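You operate a simulated robot arm through the tools that you are given. There is no shell and no other tool.

You are at the controls of a simulated robot arm. One attempt, no reset.

Task
Dry pot 2 to leather-hard in the drying cabinet drawer, on low heat with the vent half open.
Fine: shut the drawer before you switch on, switch off afterwards and leave the pot inside, uncracked. Set down upright: what you pick out. Where these are worked on the way, their far stop is far enough and under half their travel is too little: drying cabinet drawer.

The check looks at the end state, three seconds after you hand in, the way a careful person would. Anything else that was tipped, shoved, dropped, spilled or broken makes it a failure.

Robot
A 6-joint arm with a two-finger gripper, fixed in place. Base frame: the origin is at the foot of the arm, x ahead of it, y to its left, z up. Lengths are in m, angles in degrees, forces in N, time in s.
It reaches about 1.298 m from its shoulder. Its first joint turns from -149.0 to 149.0 degrees. Payload 1.57 kg.
The TCP is the grasp point between the finger pads, 0.021 m short of the fingertips. In the tool frame z runs along the fingers and y along their closing line. The gripper opens to 0.07 m. The gripper's body begins 0.05 m behind the TCP.
Orientation is told as [roll, pitch, yaw] about the base's x, y, z axes, in that order, counted from this pose: with the fingers straight down and closing along the base's y, the tool's x points along the base's -x, its y along +y and its z along -z.

Tools
- The arm moves only by the tool servo_tool. Its argument "plan" is a list of rows, each a list of 7 numbers: the closure, from 0 (fully open) to 1 (shut), then the shift along the base's x, y, z in units of 30 mm (1.0 is 30 mm), then the turn, a rotation vector about the base's x, y, z in units of 4 degrees (1.0 is 4 degrees). In form: [[jaw, x, y, z, wx, wy, wz], ...]. A call has 1 to 20 rows; each row shifts and turns the commanded pose from where the row before left it. A call with a number of a shift or a turn outside -1 to 1 is refused whole. Rows are played at 5 a second. More than 0.05 m and 8.6 degrees between two rows, or a gripper value outside its range, and nothing of the call is played. Where a pose cannot be reached the arm comes as near as it can. A force on the tool above 40 N (or 10 N above the force at the start of the call, whichever is more), or a blocked arm, ends the call early, and 0.2 s more pass. Each finger halts on what it meets, pressing with about 30 N; the grip force reading is that of the motor and also rises with nothing between the fingers. The clock runs only during rows and for 0.2 s after the last one: add rows that do not move to give the fingers time. The reply holds the time, the measured pose of the TCP, the force on the tool along the base axes, the opening and the grip force, in the units named above and with some noise, with the torque about the TCP (base axes, N m) and any sound that the robot's microphone picked up.
- Cameras (640 x 400 px; columns grow to the right, rows downward): "scene" is fixed at [0.0482, 0.4931, 1.5356]; the picture's right is [0.42, -0.91, 0.00], its down [-0.83, -0.39, -0.40] and it looks along [0.36, 0.17, -0.92] (base axes); focal length 214 px, centre (320, 200). "wrist" rides on the gripper at [0.079, 0.004, -0.081] in the tool frame; the picture's right is [-0.05, 1.00, 0.00], its down [-0.67, -0.04, -0.74] and it looks along [-0.74, -0.04, 0.67] (tool axes); focal length 256 px, centre (320, 200). There is no depth. A picture from a camera that has moved, and an enlarged one, comes with that camera's place and axes in the base frame and with its lens. The place of the scene camera against the robot may be out by one fixed shift of up to 0.012 m in any direction.
- capture(camera): a new picture of that camera. The clock stands still meanwhile.
- move_column(by): slides the trunk up (or, below 0, down) by that many m; the arm rides with it, the base frame stays. It gives what a move gives, with no picture.
- zoom(camera, box): a new picture of the part [left, top, right, bottom] of that camera's present view, enlarged. The clock stands still meanwhile.
- job_done(): hands the job in; it is judged then, once.

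Places have to be worked out from the pictures, the camera data and where the tool is seen. Open the gripper and draw the arm clear of the work before you hand the job in, unless the task says otherwise.

The tools are called after "Emit:" by a JSON object that holds its "op" and its "data". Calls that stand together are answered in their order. servo_tool: Moves the arm, as the interface text tells. Its arguments: {"type":"object","properties":{"plan":{"type":"array","items":{"type":"array","items":{"type":"number"}}}},"required":["plan"]} The other tools are called the same way: move_column (by) slides the trunk up or down; capture (camera) takes a picture; zoom (camera, box) takes an enlarged picture of a part of a camera's view; job_done () hands the job in.

At the start:

```text
time_s: 0.0
position: [0.719, 0.2956, 1.0785]
tcp_rot: [0.0, 0.0, 0.0]
force: [-0.2, -0.1, -0.4]
torque: [0.0, -0.01, 0.02]
grip_width: 0.0697
gripper_force: 0.1
trunk travel left (down, up): [-0.76, 0.21]
```

scene: 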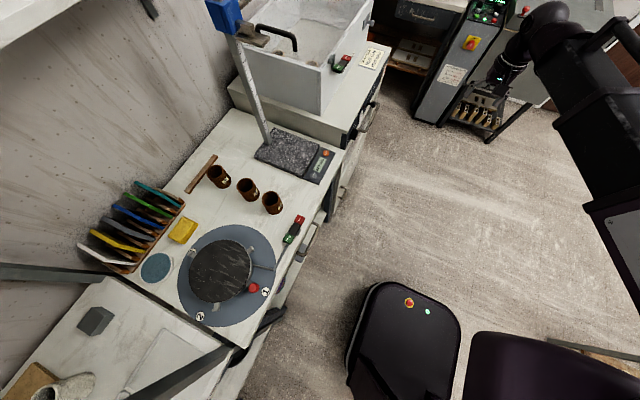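
wrist: 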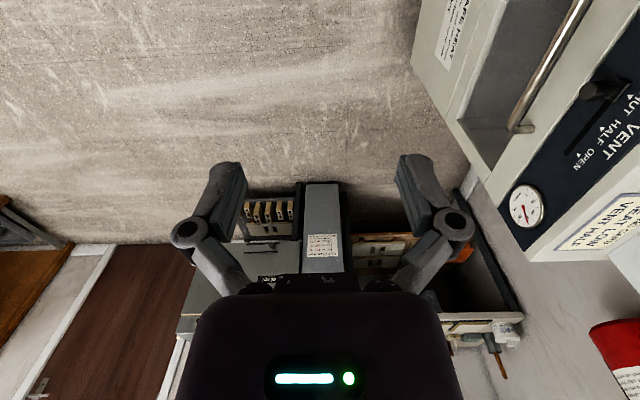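

I start by looking closer at the scene from both cameras, to find the pots, the cabinet and its controls.

Emit:
{"op": "zoom", "data": {"camera": "scene", "box": [160, 120, 360, 245]}}

Emit:
{"op": "zoom", "data": {"camera": "scene", "box": [320, 0, 540, 137]}}

Emit:
{"op": "zoom", "data": {"camera": "wrist", "box": [400, 0, 640, 260]}}

Emit:
{"op": "zoom", "data": {"camera": "scene", "box": [200, 0, 400, 125]}}

```text
3.20 times, centred on (260, 182) of scene
camera zoom: at [0.0482, 0.4931, 1.5356], right [0.42, -0.91, 0.0], down [-0.83, -0.39, -0.4], along [0.36, 0.17, -0.92], focal length 686 px, centre (512, 256)
```

zoom: 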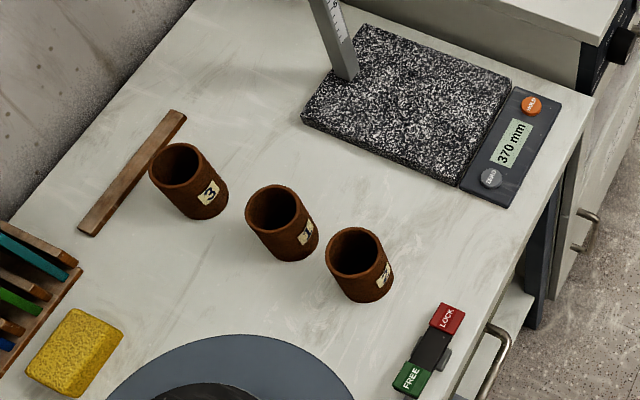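

```text
2.91 times, centred on (430, 68) of scene
camera zoom: at [0.0482, 0.4931, 1.5356], right [0.42, -0.91, 0.0], down [-0.83, -0.39, -0.4], along [0.36, 0.17, -0.92], focal length 624 px, centre (0, 582)
```

zoom: 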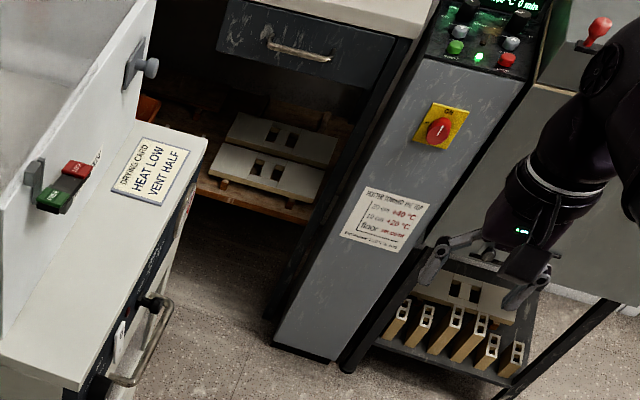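

```text
1.54 times, centred on (520, 130) of wrist
camera zoom: at [0.6401, 0.3003, 1.1615], right [0.05, 1.0, 0.0], down [0.67, -0.04, 0.74], along [0.74, -0.04, -0.67], focal length 394 px, centre (12, 308)
```

zoom: 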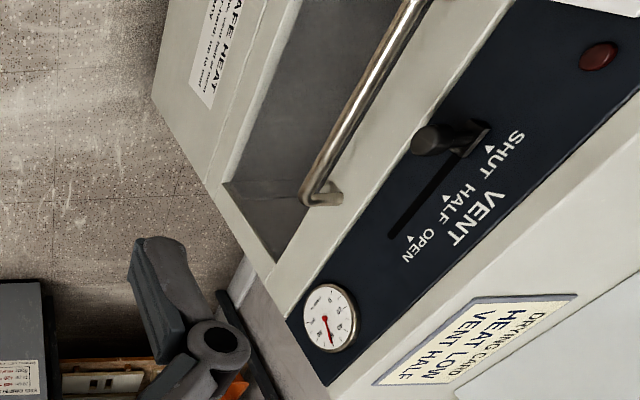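

```text
3.20 times, centred on (300, 62) of scene
camera zoom: at [0.0482, 0.4931, 1.5356], right [0.42, -0.91, 0.0], down [-0.83, -0.39, -0.4], along [0.36, 0.17, -0.92], focal length 686 px, centre (384, 640)
```

zoom: 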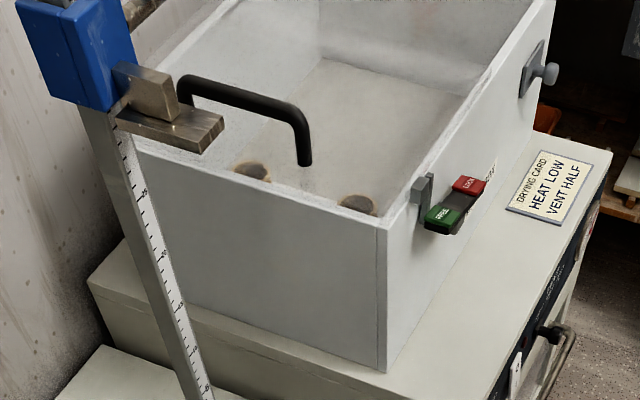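

The cabinet stands beyond the table on the left, its front facing -y. I turn the tool +90° about z, backing off a little, so the wrist camera looks at the cabinet front.

Emit:
{"op": "servo_tool", "data": {"plan": [[0, 0, -0.2, 0, 0, 0, 1], [0, 0, -0.2, 0, 0, 0, 1], [0, 0, -0.2, 0, 0, 0, 1], [0, 0, -0.2, 0, 0, 0, 1], [0, 0, -0.2, 0, 0, 0, 1], [0, 0, -0.2, 0, 0, 0, 1], [0, 0, -0.2, 0, 0, 0, 1], [0, 0, -0.2, 0, 0, 0, 1], [0, 0, -0.2, 0, 0, 0, 1], [0, 0, -0.2, 0, 0, 0, 1], [0, 0, -0.2, 0, 0, 0, 1], [0, 0, -0.2, 0, 0, 0, 1], [0, 0, -0.2, 0, 0, 0, 1], [0, 0, -0.2, 0, 0, 0, 1], [0, 0, -0.2, 0, 0, 0, 1], [0, 0, -0.2, 0, 0, 0, 1], [0, 0, 0, 0, 0, 0, 1], [0, 0, 0, 0, 0, 0, 1], [0, 0, 0, 0, 0, 0, 1], [0, 0, 0, 0, 0, 0, 1]]}}

Emit:
{"op": "capture", "data": {"camera": "wrist"}}

Emit:
{"op": "capture", "data": {"camera": "scene"}}

```text
time_s: 4.2
position: [0.719, 0.1984, 1.0783]
tcp_rot: [0.0, 0.0, 80.0]
force: [-1.0, 0.1, 0.5]
torque: [0.0, 0.01, 0.01]
grip_width: 0.07
gripper_force: 0.1
trunk travel left (down, up): [-0.76, 0.21]
```

```text
taken
camera wrist: at [0.7016, 0.1227, 1.1615], right [-0.97, 0.22, 0.0], down [0.15, 0.65, 0.74], along [0.17, 0.73, -0.67], focal length 256 px, centre (320, 200)
```

wrist: 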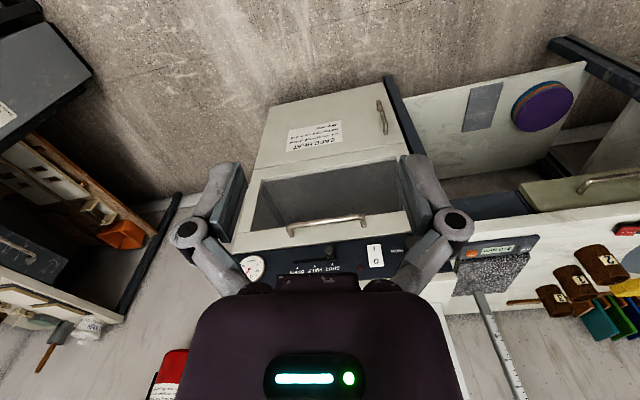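

```text
taken
```

scene: 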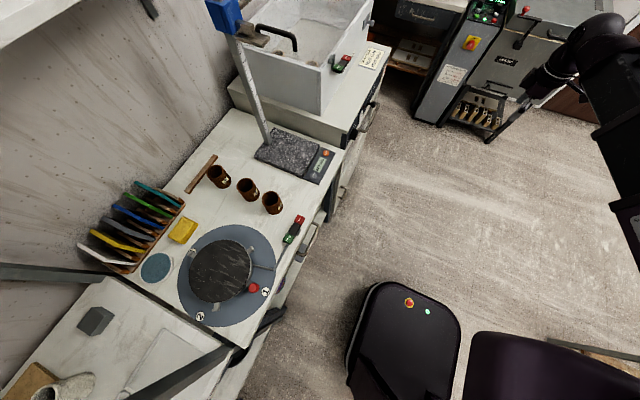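

The front shows a windowed drawer with a bar handle, the panel above it and a lower door with a notice. I zoom to read them.

Emit:
{"op": "zoom", "data": {"camera": "wrist", "box": [230, 90, 440, 220]}}

Emit:
{"op": "zoom", "data": {"camera": "wrist", "box": [270, 110, 360, 166]}}

Emit:
{"op": "zoom", "data": {"camera": "wrist", "box": [230, 210, 440, 300]}}

```text
3.05 times, centred on (335, 155) of wrist
camera zoom: at [0.7016, 0.1227, 1.1615], right [-0.97, 0.22, 0.0], down [0.15, 0.65, 0.74], along [0.17, 0.73, -0.67], focal length 780 px, centre (274, 337)
```

zoom: 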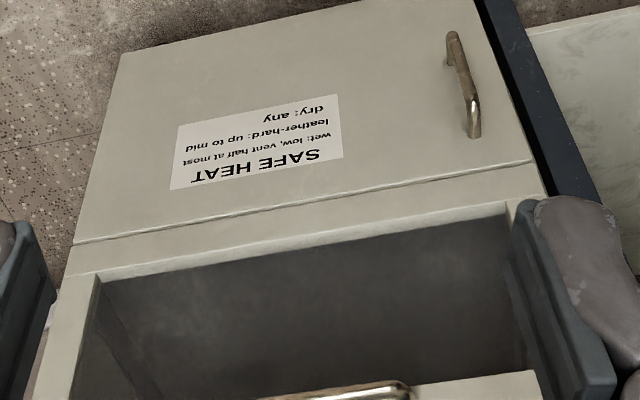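

```text
7.11 times, centred on (315, 138) of wrist
camera zoom: at [0.7016, 0.1227, 1.1615], right [-0.97, 0.22, 0.0], down [0.15, 0.65, 0.74], along [0.17, 0.73, -0.67], focal length 1820 px, centre (356, 641)
```

zoom: 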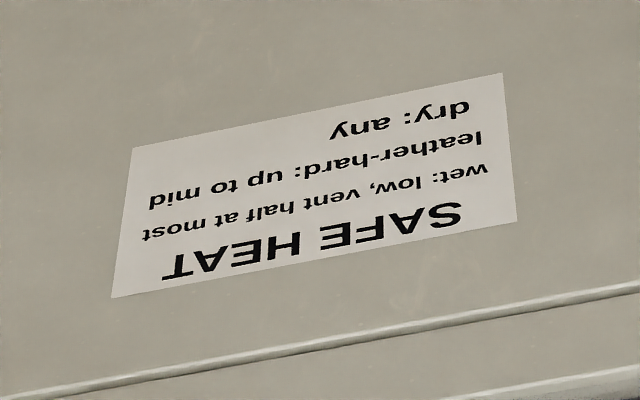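

```text
3.05 times, centred on (335, 255) of wrist
camera zoom: at [0.7016, 0.1227, 1.1615], right [-0.97, 0.22, 0.0], down [0.15, 0.65, 0.74], along [0.17, 0.73, -0.67], focal length 780 px, centre (274, 32)
```

zoom: 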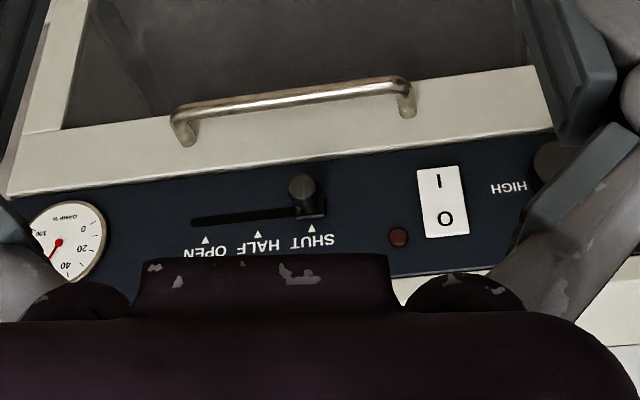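

The panel carries vent slider, rocker switch, lamp, damp gauge and a heat dial. I zoom on the pots from the wrist camera for triangulation, and on the rest of the surroundings.

Emit:
{"op": "zoom", "data": {"camera": "wrist", "box": [440, 210, 640, 335]}}

Emit:
{"op": "zoom", "data": {"camera": "wrist", "box": [130, 320, 230, 400]}}

Emit:
{"op": "zoom", "data": {"camera": "scene", "box": [325, 40, 405, 90]}}

Emit:
{"op": "zoom", "data": {"camera": "scene", "box": [240, 170, 304, 210]}}

```text
3.20 times, centred on (540, 272) of wrist
camera zoom: at [0.7016, 0.1227, 1.1615], right [-0.97, 0.22, 0.0], down [0.15, 0.65, 0.74], along [0.17, 0.73, -0.67], focal length 819 px, centre (-384, -32)
```

zoom: 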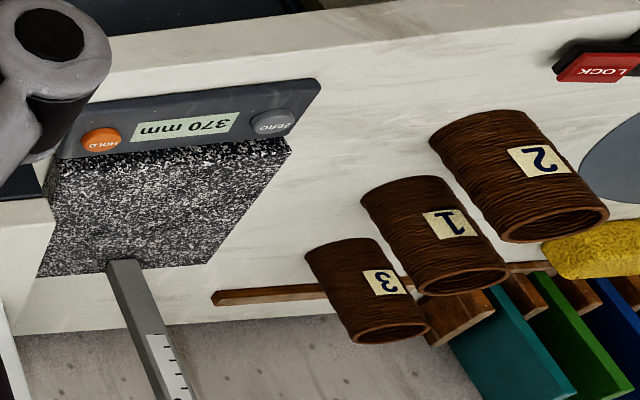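

```text
5.00 times, centred on (180, 360) of wrist
camera zoom: at [0.7016, 0.1227, 1.1615], right [-0.97, 0.22, 0.0], down [0.15, 0.65, 0.74], along [0.17, 0.73, -0.67], focal length 1280 px, centre (1020, -600)
```

zoom: 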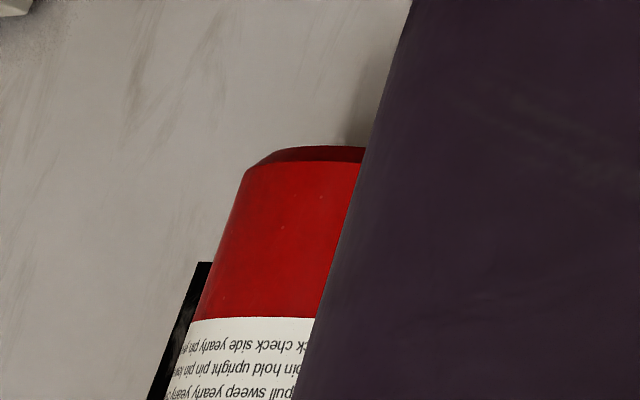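

```text
8.00 times, centred on (365, 65) of scene
camera zoom: at [0.0482, 0.4931, 1.5356], right [0.42, -0.91, 0.0], down [-0.83, -0.39, -0.4], along [0.36, 0.17, -0.92], focal length 1716 px, centre (-40, 1280)
```

zoom: 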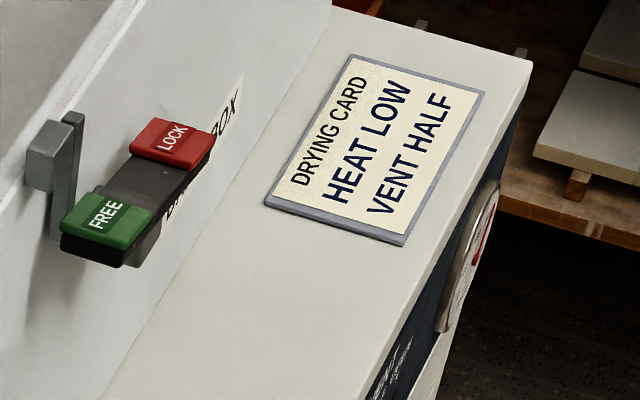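

```text
10.00 times, centred on (272, 190) of scene
camera zoom: at [0.0482, 0.4931, 1.5356], right [0.42, -0.91, 0.0], down [-0.83, -0.39, -0.4], along [0.36, 0.17, -0.92], focal length 2145 px, centre (800, 300)
```

zoom: 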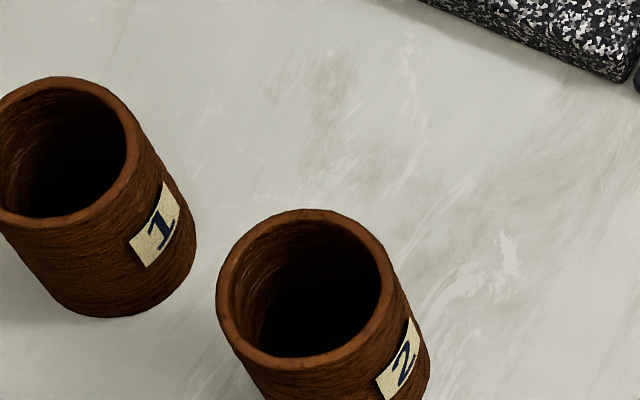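

Pot 2 stands at about (0.228, 0.75), rim z≈0.92, diameter ≈0.052; the drawer handle bar is around (0.80, 0.605, 0.797). I come lower and tilt the tool up for a frontal view of the panel.

Emit:
{"op": "servo_tool", "data": {"plan": [[0, 0.546, 0.342, -0.41, 0.94, 0, 0.3], [0, 0.546, 0.342, -0.41, 0.94, 0, 0.3], [0, 0.546, 0.342, -0.41, 0.94, 0, 0.3], [0, 0.546, 0.342, -0.41, 0.94, 0, 0.3], [0, 0.546, 0.342, -0.41, 0.94, 0, 0.3], [0, 0.546, 0.342, -0.41, 0.94, 0, 0.3], [0, 0.546, 0.342, -0.41, 0.94, 0, 0.3], [0, 0.546, 0.342, -0.41, 0.94, 0, 0.3]]}}

Emit:
{"op": "capture", "data": {"camera": "wrist"}}

Emit:
{"op": "zoom", "data": {"camera": "wrist", "box": [220, 100, 420, 225]}}

Emit:
{"op": "capture", "data": {"camera": "scene"}}

```text
time_s: 6.0
position: [0.8511, 0.2808, 1.1028]
tcp_rot: [2.9, -29.9, 89.0]
force: [0.7, 0.7, -0.1]
torque: [-0.01, 0.0, -0.02]
grip_width: 0.07
gripper_force: 0.1
out of reach, approached as far as the arm can: row 1, 2, 3, 4, 5, 6, 7, 8
trunk travel left (down, up): [-0.76, 0.21]
```

```text
taken
camera wrist: at [0.8501, 0.1737, 1.1359], right [-1.0, 0.04, 0.07], down [0.08, 0.21, 0.98], along [0.02, 0.98, -0.21], focal length 256 px, centre (320, 200)
```

wrist: 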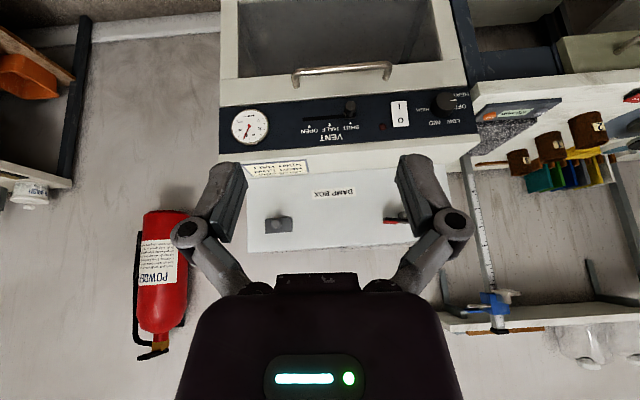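

```text
3.20 times, centred on (320, 162) of wrist
camera zoom: at [0.8501, 0.1737, 1.1359], right [-1.0, 0.04, 0.07], down [0.08, 0.21, 0.98], along [0.02, 0.98, -0.21], focal length 819 px, centre (320, 320)
```

zoom: 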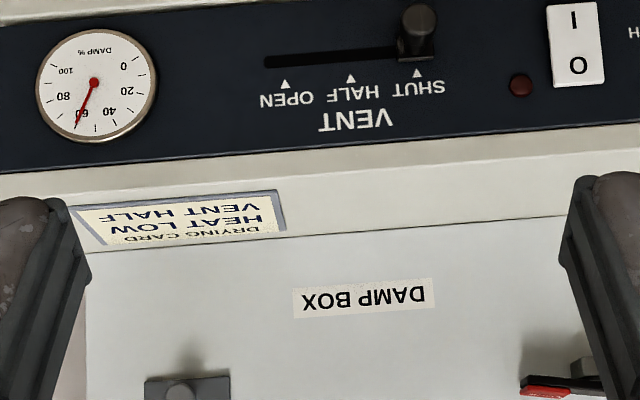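

```text
taken
```

scene: 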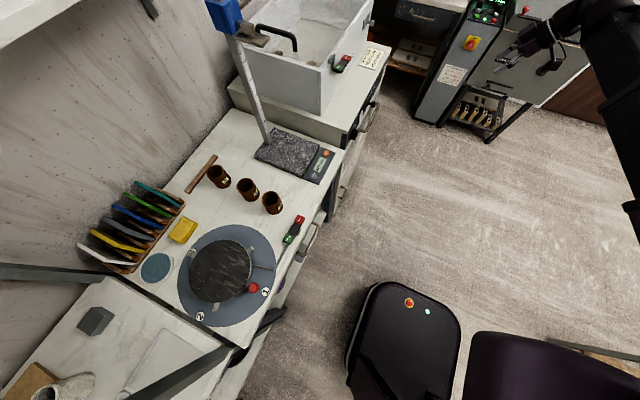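

The arm couldn't get lower at this trunk height, so I slide the trunk down 0.2 m; nothing lies below the hand here.

Emit:
{"op": "move_column", "data": {"by": -0.2}}

Emit:
{"op": "capture", "data": {"camera": "wrist"}}

Emit:
{"op": "capture", "data": {"camera": "scene"}}

Emit:
{"op": "zoom", "data": {"camera": "wrist", "box": [200, 80, 500, 270]}}

```text
time_s: 8.2
position: [0.8516, 0.2819, 0.9027]
tcp_rot: [2.9, -29.9, 89.1]
force: [-0.8, 0.7, -0.6]
torque: [0.0, -0.01, 0.01]
grip_width: 0.0701
gripper_force: 0.1
trunk travel left (down, up): [-0.56, 0.41]
```

```text
taken
camera wrist: at [0.8494, 0.1733, 0.9363], right [-1.0, 0.04, 0.07], down [0.08, 0.21, 0.98], along [0.02, 0.98, -0.21], focal length 256 px, centre (320, 200)
```

wrist: 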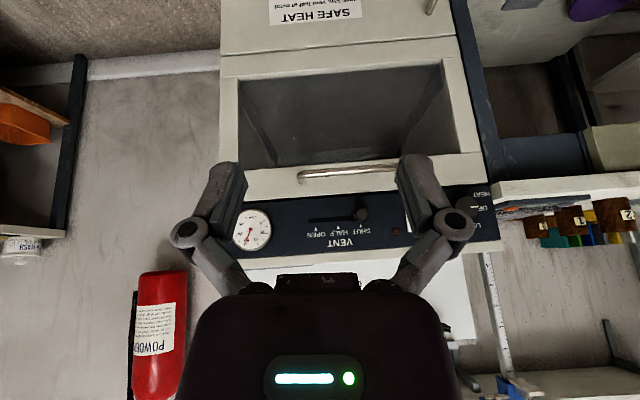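

```text
taken
```

scene: 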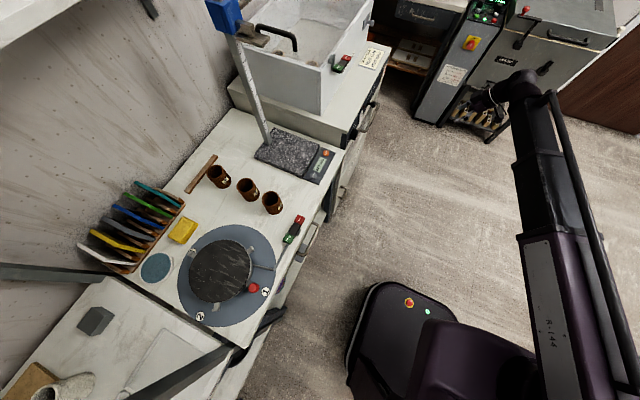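

```text
2.11 times, centred on (350, 175) of wrist
camera zoom: at [0.8494, 0.1733, 0.9363], right [-1.0, 0.04, 0.07], down [0.08, 0.21, 0.98], along [0.02, 0.98, -0.21], focal length 539 px, centre (257, 253)
```

zoom: 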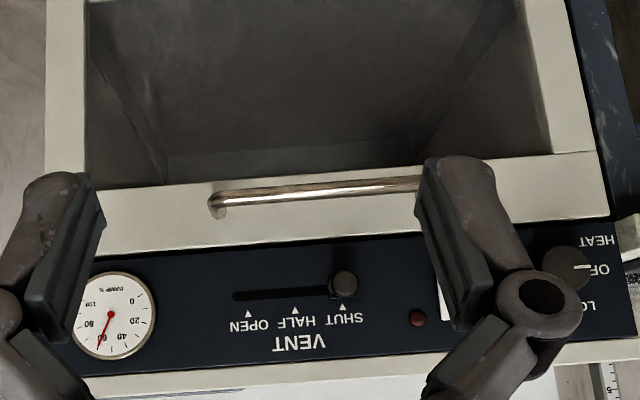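

Handle bar again comes out at z≈0.797, y≈0.605, spanning x 0.716–0.89. I turn the tool so the fingers point to +y and close along z, staying well in front of the cabinet.

Emit:
{"op": "servo_tool", "data": {"plan": [[0, -0.1, 0, 0, 0.577, 1, -0.577], [0, -0.1, 0, 0, 0.577, 1, -0.577], [0, -0.1, 0, 0, 0.577, 1, -0.577], [0, -0.1, 0, 0, 0.577, 1, -0.577], [0, -0.1, 0, 0, 0.577, 1, -0.577], [0, -0.1, 0, 0, 0.577, 1, -0.577], [0, -0.1, 0, 0, 0.577, 1, -0.577], [0, -0.1, 0, 0, 0.577, 1, -0.577], [0, -0.1, 0, 0, 0.577, 1, -0.577], [0, -0.1, 0, 0, 0.577, 1, -0.577], [0, -0.1, 0, 0, 0.577, 1, -0.577], [0, -0.1, 0, 0, 0.577, 1, -0.577], [0, -0.1, 0, 0, 0.577, 1, -0.577], [0, -0.1, 0, 0, 0.577, 1, -0.577], [0, -0.1, 0, 0, 0.577, 1, -0.577], [0, -0.1, 0, 0, 0.577, 1, -0.577], [0, -0.1, 0, 0, 0.577, 1, -0.577], [0, -0.1, 0, 0, 0.577, 1, -0.577], [0, -0.1, 0, 0, 0.577, 1, -0.577], [0, -0.1, 0, 0, 0.577, 1, -0.577]]}}

Emit:
{"op": "capture", "data": {"camera": "wrist"}}

Emit:
{"op": "capture", "data": {"camera": "scene"}}

```text
time_s: 12.4
position: [0.7901, 0.2812, 1.0706]
tcp_rot: [91.9, 0.0, 0.7]
force: [-0.8, 0.5, 1.2]
torque: [-0.04, 0.02, 0.01]
grip_width: 0.0698
gripper_force: 0.0
out of reach, approached as far as the arm can: row 1, 2, 3, 4, 5, 6, 7, 8, 9, 10, 11, 12, 13, 14, 15, 16, 17, 18, 19, 20
trunk travel left (down, up): [-0.56, 0.41]
```

```text
taken
camera wrist: at [0.7127, 0.2005, 1.0741], right [0.05, -0.03, 1.0], down [0.67, -0.74, -0.06], along [0.74, 0.68, -0.02], focal length 256 px, centre (320, 200)
```

wrist: 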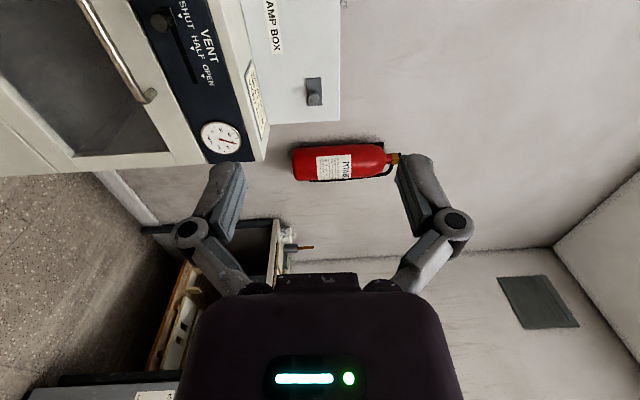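

```text
taken
```

scene: 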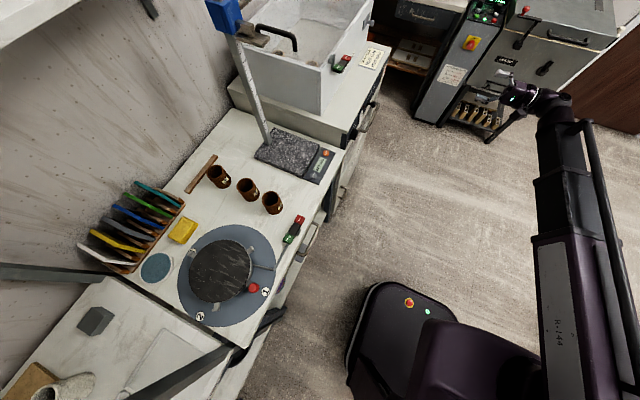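

The orientation is right, but the arm sits high at this trunk setting; I lower the trunk by 0.32 so that handle height comes into reach.

Emit:
{"op": "move_column", "data": {"by": -0.32}}

Emit:
{"op": "capture", "data": {"camera": "wrist"}}

Emit:
{"op": "capture", "data": {"camera": "scene"}}

```text
time_s: 15.5
position: [0.7914, 0.281, 0.7511]
tcp_rot: [91.9, -0.1, 0.7]
force: [0.0, -0.3, -0.3]
torque: [0.02, -0.01, 0.0]
grip_width: 0.0701
gripper_force: 0.0
trunk travel left (down, up): [-0.24, 0.73]
```

```text
taken
camera wrist: at [0.713, 0.2004, 0.754], right [0.05, -0.03, 1.0], down [0.68, -0.74, -0.06], along [0.74, 0.68, -0.02], focal length 256 px, centre (320, 200)
```

wrist: 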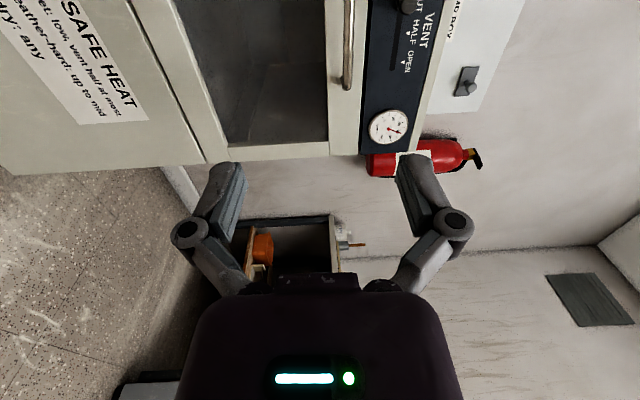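

```text
taken
```

scene: 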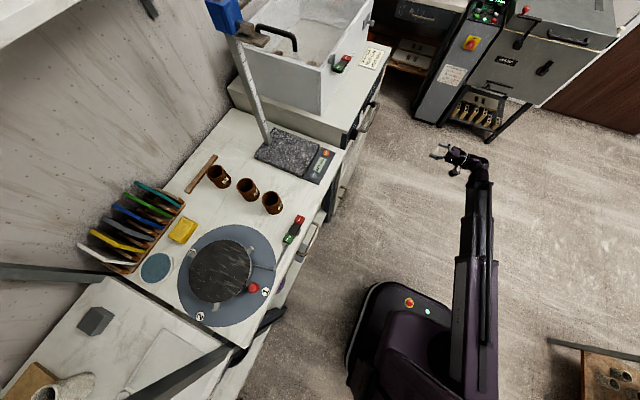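

Now I shift toward -x and up a bit to view the whole front obliquely and triangulate handle, vent knob and heat dial.

Emit:
{"op": "servo_tool", "data": {"plan": [[0, -0.9, 0, 0.3, 0, 0, 0], [0, -0.9, 0, 0.3, 0, 0, 0], [0, -0.9, 0, 0.3, 0, 0, 0], [0, -0.9, 0, 0.3, 0, 0, 0], [0, -0.9, 0, 0.3, 0, 0, 0], [0, -0.9, 0, 0.3, 0, 0, 0], [0, -0.9, 0, 0.3, 0, 0, 0], [0, -0.9, 0, 0.3, 0, 0, 0]]}}

Emit:
{"op": "capture", "data": {"camera": "wrist"}}

Emit:
{"op": "zoom", "data": {"camera": "wrist", "box": [220, 0, 440, 140]}}

```text
time_s: 17.3
position: [0.5734, 0.2803, 0.7514]
tcp_rot: [91.9, -0.1, 0.6]
force: [0.2, -0.2, -0.5]
torque: [0.0, 0.06, 0.02]
grip_width: 0.0698
gripper_force: 0.0
out of reach, approached as far as the arm can: row 1, 2, 3, 4, 5, 6, 7, 8
trunk travel left (down, up): [-0.24, 0.73]
```

```text
taken
camera wrist: at [0.4964, 0.1997, 0.754], right [0.05, -0.03, 1.0], down [0.67, -0.74, -0.06], along [0.74, 0.68, -0.02], focal length 256 px, centre (320, 200)
```

wrist: 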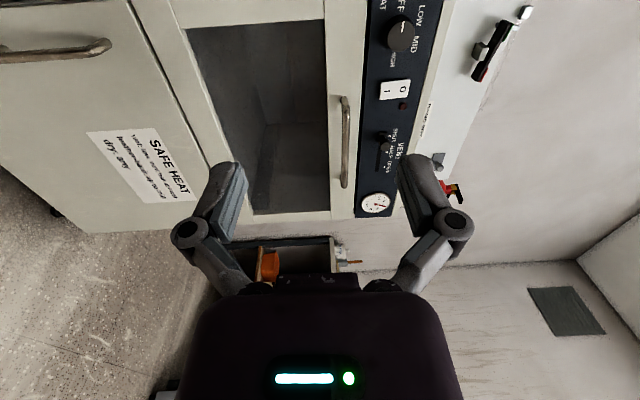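

```text
2.86 times, centred on (330, 70) of wrist
camera zoom: at [0.4964, 0.1997, 0.754], right [0.05, -0.03, 1.0], down [0.67, -0.74, -0.06], along [0.74, 0.68, -0.02], focal length 731 px, centre (291, 571)
```

zoom: 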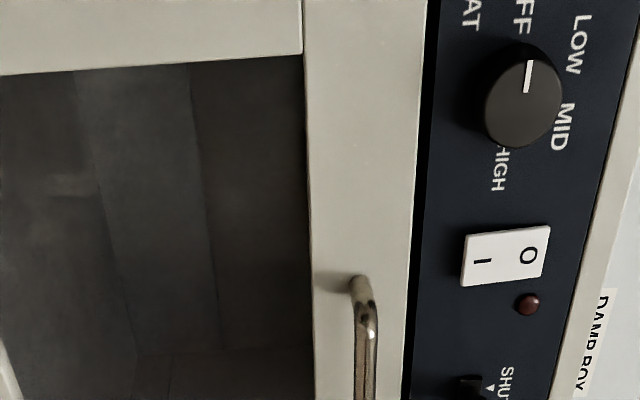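

Bar confirmed at x 0.70–0.89, z≈0.798; heat dial near (0.61, 0.62, 0.88) pointing OFF to the left, LOW one step clockwise. I go back to x≈0.79 in front of the handle, raise to its height and level the tool.

Emit:
{"op": "servo_tool", "data": {"plan": [[0, 0.9, 0, 0.19, -0.06, 0, -0.02], [0, 0.9, 0, 0.19, -0.06, 0, -0.02], [0, 0.9, 0, 0.19, -0.06, 0, -0.02], [0, 0.9, 0, 0.19, -0.06, 0, -0.02], [0, 0.9, 0, 0.19, -0.06, 0, -0.02], [0, 0.9, 0, 0.19, -0.06, 0, -0.02], [0, 0.9, 0, 0.19, -0.06, 0, -0.02], [0, 0.9, 0, 0.19, -0.06, 0, -0.02]]}}

```text
time_s: 19.1
position: [0.7909, 0.28, 0.7451]
tcp_rot: [90.1, -0.2, 0.0]
force: [-0.4, -0.1, -0.1]
torque: [-0.02, 0.0, 0.0]
grip_width: 0.07
gripper_force: 0.1
out of reach, approached as far as the arm can: row 1, 2, 3, 4, 5, 6, 7, 8
trunk travel left (down, up): [-0.24, 0.73]
```

The command stays at about z 0.70, below what the arm reaches here. I lower the trunk 0.1 more for margin, then raise the tool to handle height.

Emit:
{"op": "move_column", "data": {"by": -0.1}}

Emit:
{"op": "servo_tool", "data": {"plan": [[0, 0, 0, 0.9, 0, 0, 0], [0, 0, 0, 0.9, 0, 0, 0], [0, 0, 0, 0.9, 0, 0, 0], [0, 0, 0, 0.9, 0, 0, 0], [0, 0, 0, 0.9, 0, 0, 0], [0, 0, 0, 0.9, 0, 0, 0], [0, 0, 0, 0.9, 0, 0, 0]]}}

```text
time_s: 20.5
position: [0.7906, 0.2814, 0.6461]
tcp_rot: [90.2, -0.1, 0.0]
force: [0.3, 0.2, -0.6]
torque: [0.01, -0.02, -0.01]
grip_width: 0.0701
gripper_force: 0.0
trunk travel left (down, up): [-0.14, 0.83]
```

```text
time_s: 22.1
position: [0.7892, 0.2815, 0.6459]
tcp_rot: [90.1, -0.1, -0.1]
force: [-0.1, -0.3, -0.3]
torque: [0.05, 0.02, 0.01]
grip_width: 0.0702
gripper_force: 0.1
out of reach, approached as far as the arm can: row 1, 2, 3, 4, 5, 6, 7
trunk travel left (down, up): [-0.14, 0.83]
```

By my bookkeeping the command is now just about at the reachable height; I keep raising in small steps and check that the arm follows.

Emit:
{"op": "servo_tool", "data": {"plan": [[0, 0, 0, 0.8, 0, 0, 0], [0, 0, 0, 0.8, 0, 0, 0], [0, 0, 0, 0, 0, 0, 0]]}}

```text
time_s: 22.9
position: [0.7905, 0.2806, 0.6452]
tcp_rot: [90.2, -0.1, 0.0]
force: [0.9, 0.3, -0.3]
torque: [0.02, 0.0, -0.01]
grip_width: 0.0703
gripper_force: 0.1
out of reach, approached as far as the arm can: row 1, 2
trunk travel left (down, up): [-0.14, 0.83]
```

It looks as if this arm keeps its wrist at a fixed height and only the trunk gives z. So I set height with the trunk: up 0.152 to handle height.

Emit:
{"op": "move_column", "data": {"by": 0.152}}

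Emit:
{"op": "capture", "data": {"camera": "wrist"}}

Emit:
{"op": "capture", "data": {"camera": "scene"}}

```text
time_s: 24.6
position: [0.7905, 0.2803, 0.798]
tcp_rot: [90.2, -0.1, 0.0]
force: [0.4, 0.3, 0.1]
torque: [0.0, -0.05, 0.01]
grip_width: 0.0701
gripper_force: 0.1
trunk travel left (down, up): [-0.292, 0.678]
```

```text
taken
camera wrist: at [0.7116, 0.2008, 0.8027], right [0.05, 0.0, 1.0], down [0.67, -0.74, -0.04], along [0.74, 0.67, -0.04], focal length 256 px, centre (320, 200)
```

wrist: 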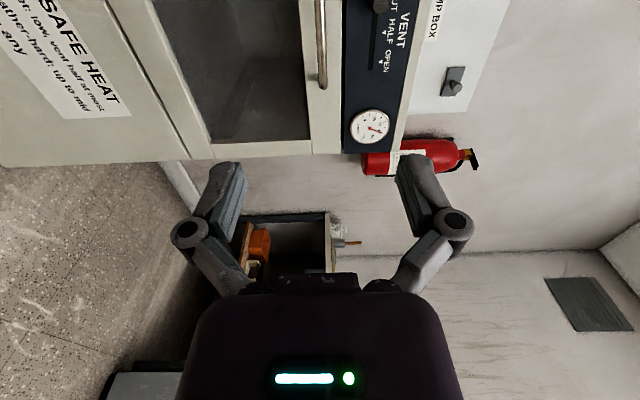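

```text
taken
```

scene: 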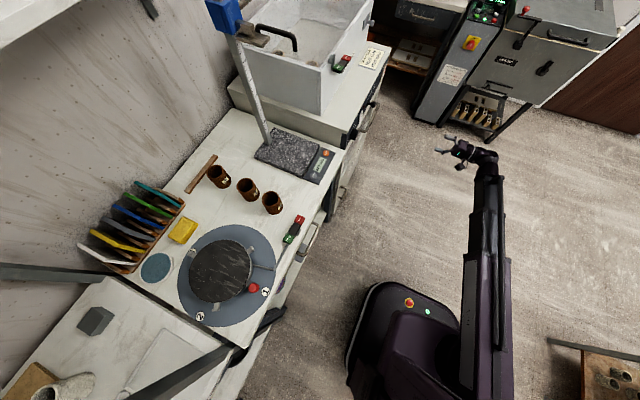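

Handle bar sits level with the TCP. I advance +y toward it, stopping short at y≈0.51 to check.

Emit:
{"op": "servo_tool", "data": {"plan": [[0, 0, 0.95, 0, 0, 0, 0], [0, 0, 0.95, 0, 0, 0, 0], [0, 0, 0.95, 0, 0, 0, 0], [0, 0, 0.95, 0, 0, 0, 0], [0, 0, 0.95, 0, 0, 0, 0], [0, 0, 0.95, 0, 0, 0, 0], [0, 0, 0.95, 0, 0, 0, 0], [0, 0, 0.95, 0, 0, 0, 0]]}}

Emit:
{"op": "capture", "data": {"camera": "wrist"}}

Emit:
{"op": "capture", "data": {"camera": "scene"}}

```text
time_s: 26.4
position: [0.79, 0.5094, 0.7979]
tcp_rot: [90.2, -0.1, 0.0]
force: [-0.3, 0.6, -0.8]
torque: [0.01, 0.01, 0.02]
grip_width: 0.0699
gripper_force: 0.1
trunk travel left (down, up): [-0.292, 0.678]
```

```text
taken
camera wrist: at [0.7117, 0.429, 0.8027], right [0.05, 0.0, 1.0], down [0.67, -0.74, -0.04], along [0.74, 0.67, -0.04], focal length 256 px, centre (320, 200)
```

wrist: 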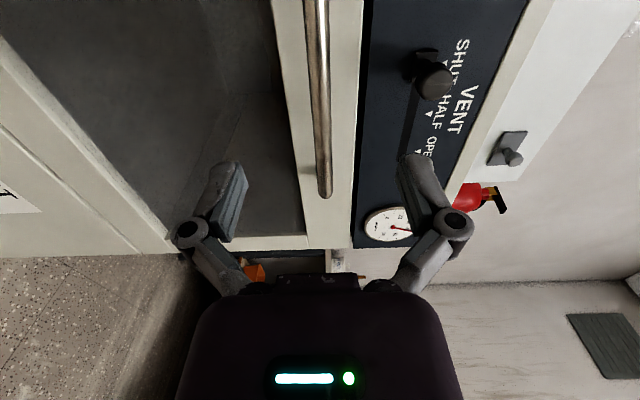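

```text
taken
```

scene: 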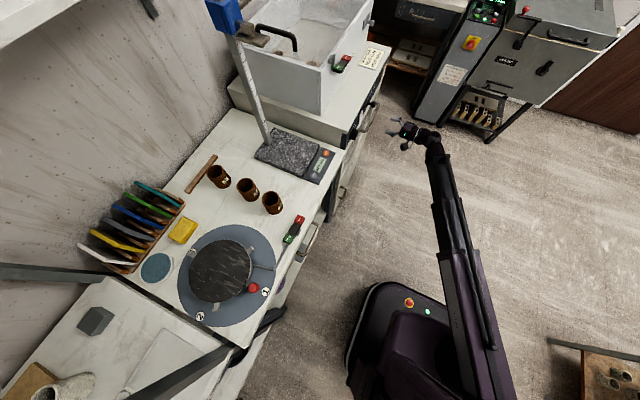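

Bar end triangulates to y≈0.602, z≈0.797; the vent knob tip is about (0.79, 0.605, 0.876), clear of the upper finger. I partly close, advance to y≈0.597, then close on the bar.

Emit:
{"op": "servo_tool", "data": {"plan": [[0.35, 0, 0, 0, 0, 0, 0], [0.35, 0, 0.6, 0, 0, 0, 0], [0.35, 0, 0.6, 0, 0, 0, 0], [0.35, 0, 0.6, 0, 0, 0, 0], [0.35, 0, 0.6, 0, 0, 0, 0], [0.35, 0, 0.5, 0, 0, 0, 0], [0.35, 0, 0, 0, 0, 0, 0]]}}

Emit:
{"op": "capture", "data": {"camera": "wrist"}}

```text
time_s: 28.0
position: [0.7904, 0.5961, 0.798]
tcp_rot: [90.1, -0.2, -0.1]
force: [0.0, -0.3, -0.1]
torque: [-0.02, -0.01, -0.02]
grip_width: 0.0456
gripper_force: 0.1
trunk travel left (down, up): [-0.292, 0.678]
```

```text
taken
camera wrist: at [0.7118, 0.5161, 0.8027], right [0.05, 0.0, 1.0], down [0.67, -0.74, -0.04], along [0.74, 0.67, -0.04], focal length 256 px, centre (320, 200)
```

wrist: 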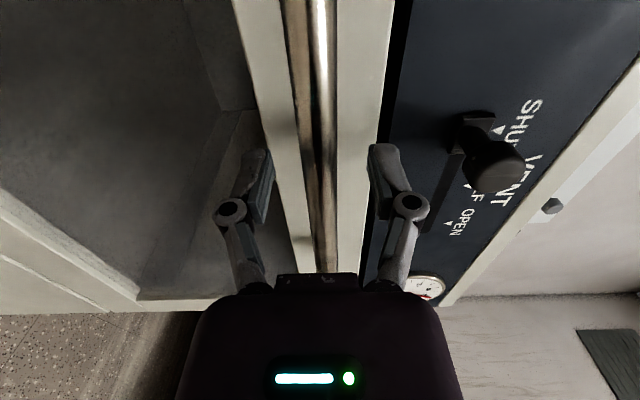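

The bar lies between the fingers. I close on it and then pull gently outward a first bit.

Emit:
{"op": "servo_tool", "data": {"plan": [[1, 0, 0, 0, 0, 0, 0], [1, 0, 0, 0, 0, 0, 0], [1, 0, 0, 0, 0, 0, 0], [1, 0, 0, 0, 0, 0, 0]]}}

Emit:
{"op": "servo_tool", "data": {"plan": [[1, 0, -0.3, 0, 0, 0, 0], [1, 0, -0.5, 0, 0, 0, 0], [1, 0, -0.5, 0, 0, 0, 0], [1, 0, 0, 0, 0, 0, 0]]}}

Emit:
{"op": "capture", "data": {"camera": "wrist"}}

```text
time_s: 29.0
position: [0.7914, 0.5957, 0.7975]
tcp_rot: [90.1, -0.1, -0.1]
force: [0.3, -3.0, 4.9]
torque: [0.01, 0.05, 0.03]
grip_width: 0.0129
gripper_force: 32.2
trunk travel left (down, up): [-0.292, 0.678]
```

```text
time_s: 30.0
position: [0.7901, 0.5562, 0.7986]
tcp_rot: [90.1, -0.2, 0.0]
force: [9.4, -1.7, 12.0]
torque: [-0.02, 0.03, 0.56]
grip_width: 0.0127
gripper_force: 32.0
trunk travel left (down, up): [-0.292, 0.678]
```

```text
taken
camera wrist: at [0.7117, 0.4761, 0.8032], right [0.05, 0.0, 1.0], down [0.67, -0.75, -0.04], along [0.74, 0.67, -0.04], focal length 256 px, centre (320, 200)
```

wrist: 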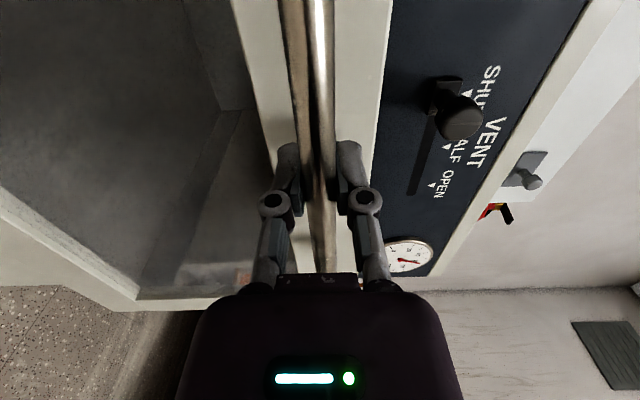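

The drawer follows. I keep pulling steadily.

Emit:
{"op": "servo_tool", "data": {"plan": [[1, 0, -0.6, 0, 0, 0, 0], [1, 0, -0.6, 0, 0, 0, 0], [1, 0, -0.6, 0, 0, 0, 0], [1, 0, -0.6, 0, 0, 0, 0], [1, 0, -0.6, 0, 0, 0, 0], [1, 0, -0.6, 0, 0, 0, 0], [1, 0, -0.6, 0, 0, 0, 0], [1, 0, -0.6, 0, 0, 0, 0]]}}

Emit:
{"op": "capture", "data": {"camera": "wrist"}}

Emit:
{"op": "capture", "data": {"camera": "scene"}}

```text
time_s: 31.8
position: [0.7901, 0.4106, 0.7977]
tcp_rot: [90.2, -0.2, 0.0]
force: [14.8, -2.4, 14.5]
torque: [0.01, 0.01, 0.55]
grip_width: 0.0129
gripper_force: 31.8
trunk travel left (down, up): [-0.292, 0.678]
```

```text
taken
camera wrist: at [0.7116, 0.332, 0.8031], right [0.05, 0.0, 1.0], down [0.67, -0.74, -0.04], along [0.74, 0.67, -0.04], focal length 256 px, centre (320, 200)
```

wrist: 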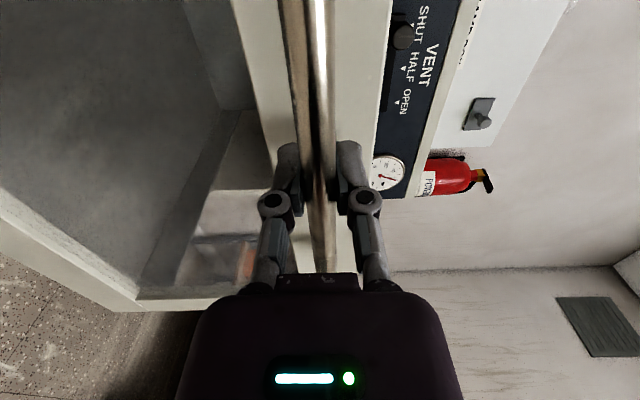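

```text
taken
```

scene: 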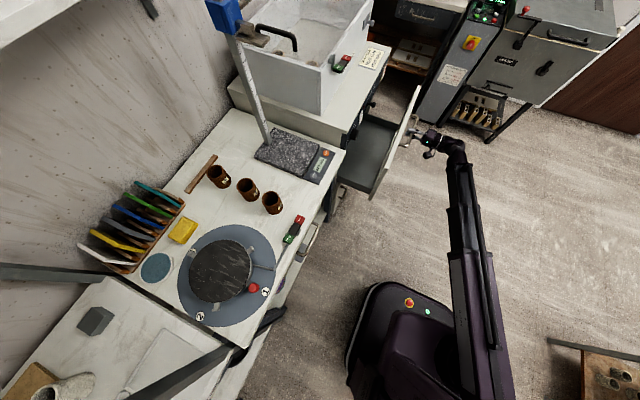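

The drawer is open about 0.19 m and shows its floor. I pull on toward its far stop.

Emit:
{"op": "servo_tool", "data": {"plan": [[1, 0, -0.5, 0, 0, 0, 0], [1, 0, -0.5, 0, 0, 0, 0], [1, 0, -0.5, 0, 0, 0, 0], [1, 0, -0.5, 0, 0, 0, 0], [1, 0, -0.5, 0, 0, 0, 0], [1, 0, -0.5, 0, 0, 0, 0]]}}

Emit:
{"op": "capture", "data": {"camera": "wrist"}}

Emit:
{"op": "capture", "data": {"camera": "scene"}}

```text
time_s: 33.2
position: [0.7897, 0.3223, 0.7975]
tcp_rot: [90.2, 0.0, 0.0]
force: [12.6, -1.2, 14.3]
torque: [0.01, 0.03, -0.52]
grip_width: 0.013
gripper_force: 32.3
trunk travel left (down, up): [-0.292, 0.678]
```

```text
taken
camera wrist: at [0.7116, 0.2416, 0.8031], right [0.05, 0.0, 1.0], down [0.67, -0.74, -0.04], along [0.74, 0.67, -0.04], focal length 256 px, centre (320, 200)
```

wrist: 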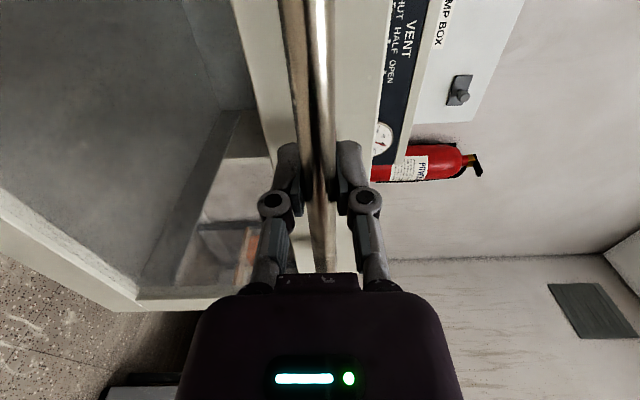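

```text
taken
```

scene: 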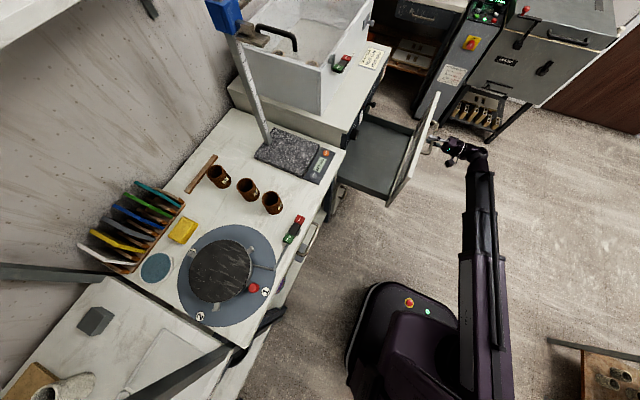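

Open 0.27 m now; I try a little further to feel for the stop.

Emit:
{"op": "servo_tool", "data": {"plan": [[1, 0, -0.3, 0, 0, 0, 0], [1, 0, -0.3, 0, 0, 0, 0], [1, 0, -0.3, 0, 0, 0, 0], [1, 0, -0.3, 0, 0, 0, 0]]}}

Emit:
{"op": "zoom", "data": {"camera": "scene", "box": [310, 70, 490, 220]}}

```text
time_s: 34.2
position: [0.7905, 0.2861, 0.7988]
tcp_rot: [90.2, -0.1, 0.0]
force: [14.4, 0.4, 15.5]
torque: [0.03, 0.07, 0.14]
grip_width: 0.0127
gripper_force: 31.5
trunk travel left (down, up): [-0.292, 0.678]
```

```text
2.67 times, centred on (400, 145) of scene
camera zoom: at [0.0482, 0.4931, 1.5356], right [0.42, -0.91, 0.0], down [-0.83, -0.39, -0.4], along [0.36, 0.17, -0.92], focal length 572 px, centre (107, 347)
```

zoom: 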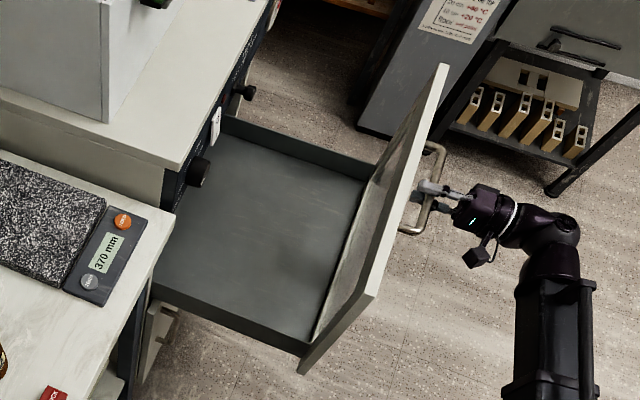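

The drawer is 0.31 m open with a flat tray. I release the bar and back off in -y.

Emit:
{"op": "servo_tool", "data": {"plan": [[0.4, 0, 0, 0, 0, 0, 0], [0.4, 0, 0, 0, 0, 0, 0], [0.4, 0, 0, 0, 0, 0, 0], [0.4, 0, -0.6, 0, 0, 0, 0], [0.4, 0, -0.8, 0, 0, 0, 0], [0.4, 0, -0.8, 0, 0, 0, 0], [0, 0, -0.8, 0, 0, 0, 0], [0, 0, -0.5, 0, 0, 0, 0]]}}

Emit:
{"op": "capture", "data": {"camera": "wrist"}}

Emit:
{"op": "capture", "data": {"camera": "scene"}}

```text
time_s: 36.0
position: [0.7909, 0.1815, 0.7982]
tcp_rot: [90.2, -0.1, 0.1]
force: [0.3, 0.5, 0.2]
torque: [-0.03, 0.01, 0.0]
grip_width: 0.0697
gripper_force: 0.0
trunk travel left (down, up): [-0.292, 0.678]
```

```text
taken
camera wrist: at [0.7116, 0.1015, 0.8028], right [0.05, 0.0, 1.0], down [0.67, -0.74, -0.04], along [0.74, 0.67, -0.04], focal length 256 px, centre (320, 200)
```

wrist: 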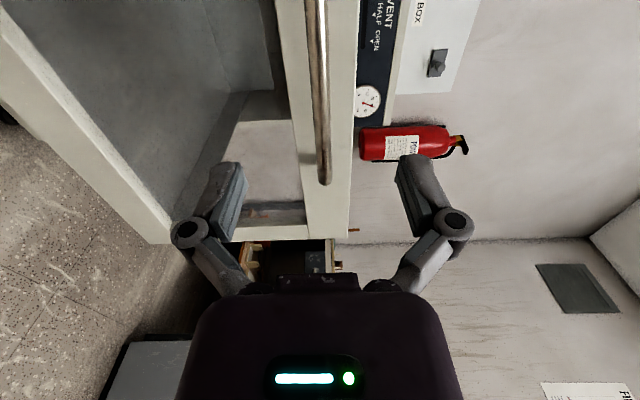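

```text
taken
```

scene: 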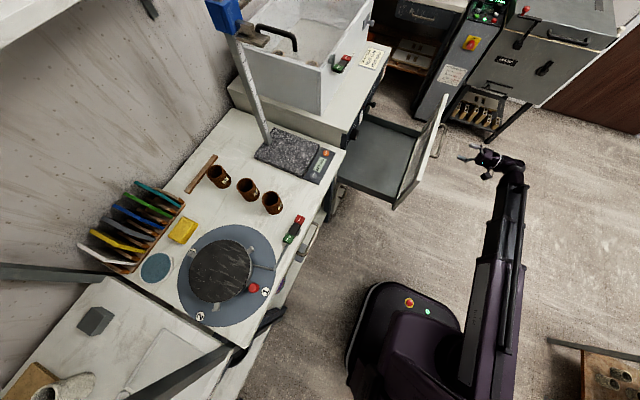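

Next the pot. Drawer is clear, so I raise the trunk 0.40 m, then swing the tool to fingers-down with closing along x.

Emit:
{"op": "move_column", "data": {"by": 0.4}}

Emit:
{"op": "servo_tool", "data": {"plan": [[0, -0.6, 0.2, -0.2, -0.962, -0.962, 0.962], [0, -0.6, 0.2, -0.2, -0.962, -0.962, 0.962], [0, -0.6, 0.2, -0.2, -0.962, -0.962, 0.962], [0, -0.6, 0.2, -0.2, -0.962, -0.962, 0.962], [0, -0.6, 0.2, -0.2, -0.962, -0.962, 0.962], [0, -0.6, 0.2, -0.2, -0.962, -0.962, 0.962], [0, -0.6, 0.2, -0.2, -0.962, -0.962, 0.962], [0, -0.6, 0.2, -0.2, -0.962, -0.962, 0.962], [0, -0.6, 0.2, -0.2, -0.962, -0.962, 0.962], [0, -0.6, 0.2, -0.2, -0.962, -0.962, 0.962], [0, -0.6, 0.2, -0.2, -0.962, -0.962, 0.962], [0, -0.6, 0.2, -0.2, -0.962, -0.962, 0.962], [0, -0.6, 0.2, -0.2, -0.962, -0.962, 0.962], [0, -0.6, 0.2, -0.2, -0.962, -0.962, 0.962], [0, -0.6, 0.2, -0.2, -0.962, -0.962, 0.962], [0, -0.6, 0.2, -0.2, -0.962, -0.962, 0.962], [0, -0.6, 0.2, -0.2, -0.962, -0.962, 0.962], [0, -0.6, 0.2, -0.2, -0.962, -0.962, 0.962]]}}

Emit:
{"op": "capture", "data": {"camera": "wrist"}}

Emit:
{"op": "capture", "data": {"camera": "scene"}}

```text
time_s: 39.9
position: [0.7891, 0.1825, 1.1981]
tcp_rot: [90.2, -0.2, 0.1]
force: [-0.2, -0.3, -0.7]
torque: [0.0, -0.03, 0.01]
grip_width: 0.0698
gripper_force: 0.2
trunk travel left (down, up): [-0.692, 0.278]
```

```text
time_s: 43.7
position: [0.4646, 0.2894, 1.0118]
tcp_rot: [0.1, 0.3, 90.2]
force: [-0.3, 0.3, -1.3]
torque: [0.04, 0.0, 0.01]
grip_width: 0.0698
gripper_force: 0.1
out of reach, approached as far as the arm can: row 1, 2, 3, 4, 5, 6, 7, 8, 9, 10, 11, 12, 14, 17, 18
trunk travel left (down, up): [-0.692, 0.278]
```

```text
taken
camera wrist: at [0.4619, 0.2114, 1.0938], right [-1.0, 0.05, 0.0], down [0.03, 0.67, 0.74], along [0.04, 0.74, -0.67], focal length 256 px, centre (320, 200)
```

wrist: 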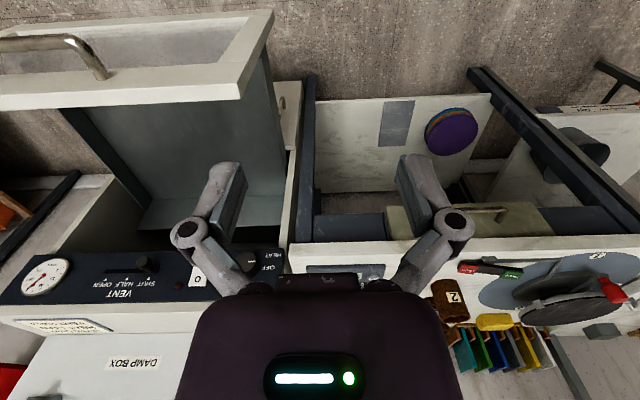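

```text
taken
```

scene: 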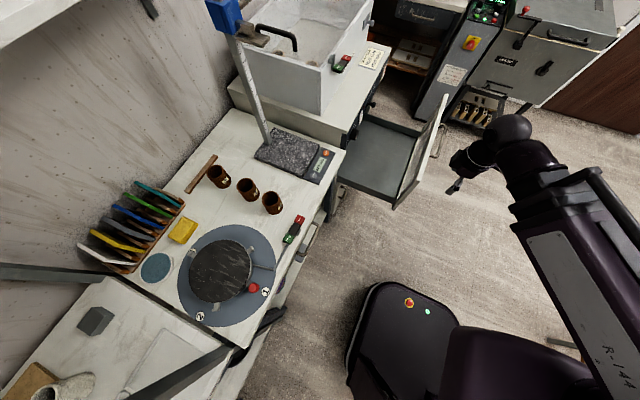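

Now fingers point down at z 1.01. I travel to just in front of pot 2, about (0.228, 0.60), well above the table things.

Emit:
{"op": "servo_tool", "data": {"plan": [[0, -0.717, 0.94, 0, 0, 0, 0], [0, -0.717, 0.94, 0, 0, 0, 0], [0, -0.717, 0.94, 0, 0, 0, 0], [0, -0.717, 0.94, 0, 0, 0, 0], [0, -0.717, 0.94, 0, 0, 0, 0], [0, -0.717, 0.94, 0, 0, 0, 0], [0, -0.717, 0.94, 0, 0, 0, 0], [0, -0.717, 0.94, 0, 0, 0, 0], [0, -0.717, 0.94, 0, 0, 0, 0], [0, -0.717, 0.94, 0, 0, 0, 0], [0, -0.717, 0.94, 0, 0, 0, 0]]}}

Emit:
{"op": "capture", "data": {"camera": "wrist"}}

Emit:
{"op": "capture", "data": {"camera": "scene"}}

```text
time_s: 46.1
position: [0.2285, 0.6024, 1.01]
tcp_rot: [0.0, 0.1, 90.0]
force: [0.0, -0.8, -0.7]
torque: [0.0, -0.02, -0.03]
grip_width: 0.0699
gripper_force: 0.1
trunk travel left (down, up): [-0.692, 0.278]
```

```text
taken
camera wrist: at [0.226, 0.523, 1.0935], right [-1.0, 0.05, 0.0], down [0.04, 0.67, 0.74], along [0.04, 0.74, -0.67], focal length 256 px, centre (320, 200)
```

wrist: 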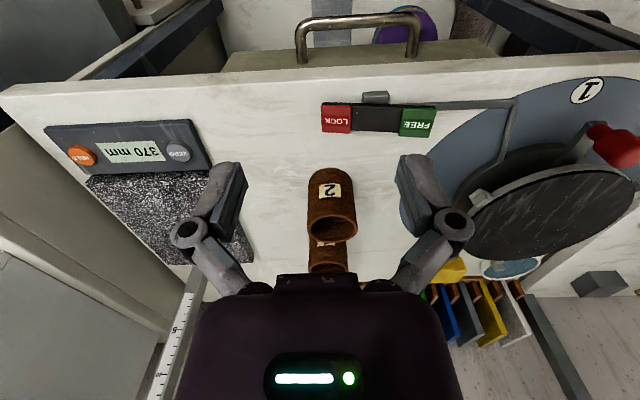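

```text
taken
```

scene: 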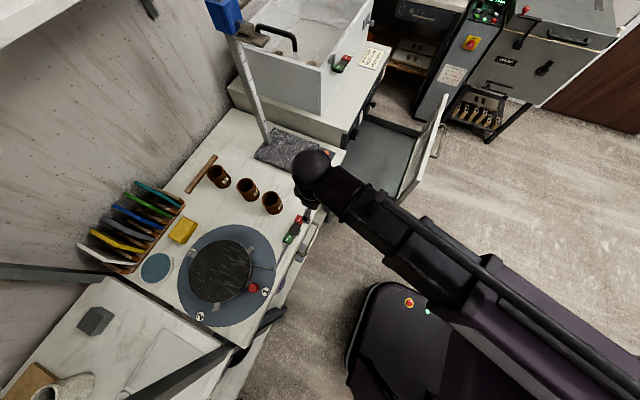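

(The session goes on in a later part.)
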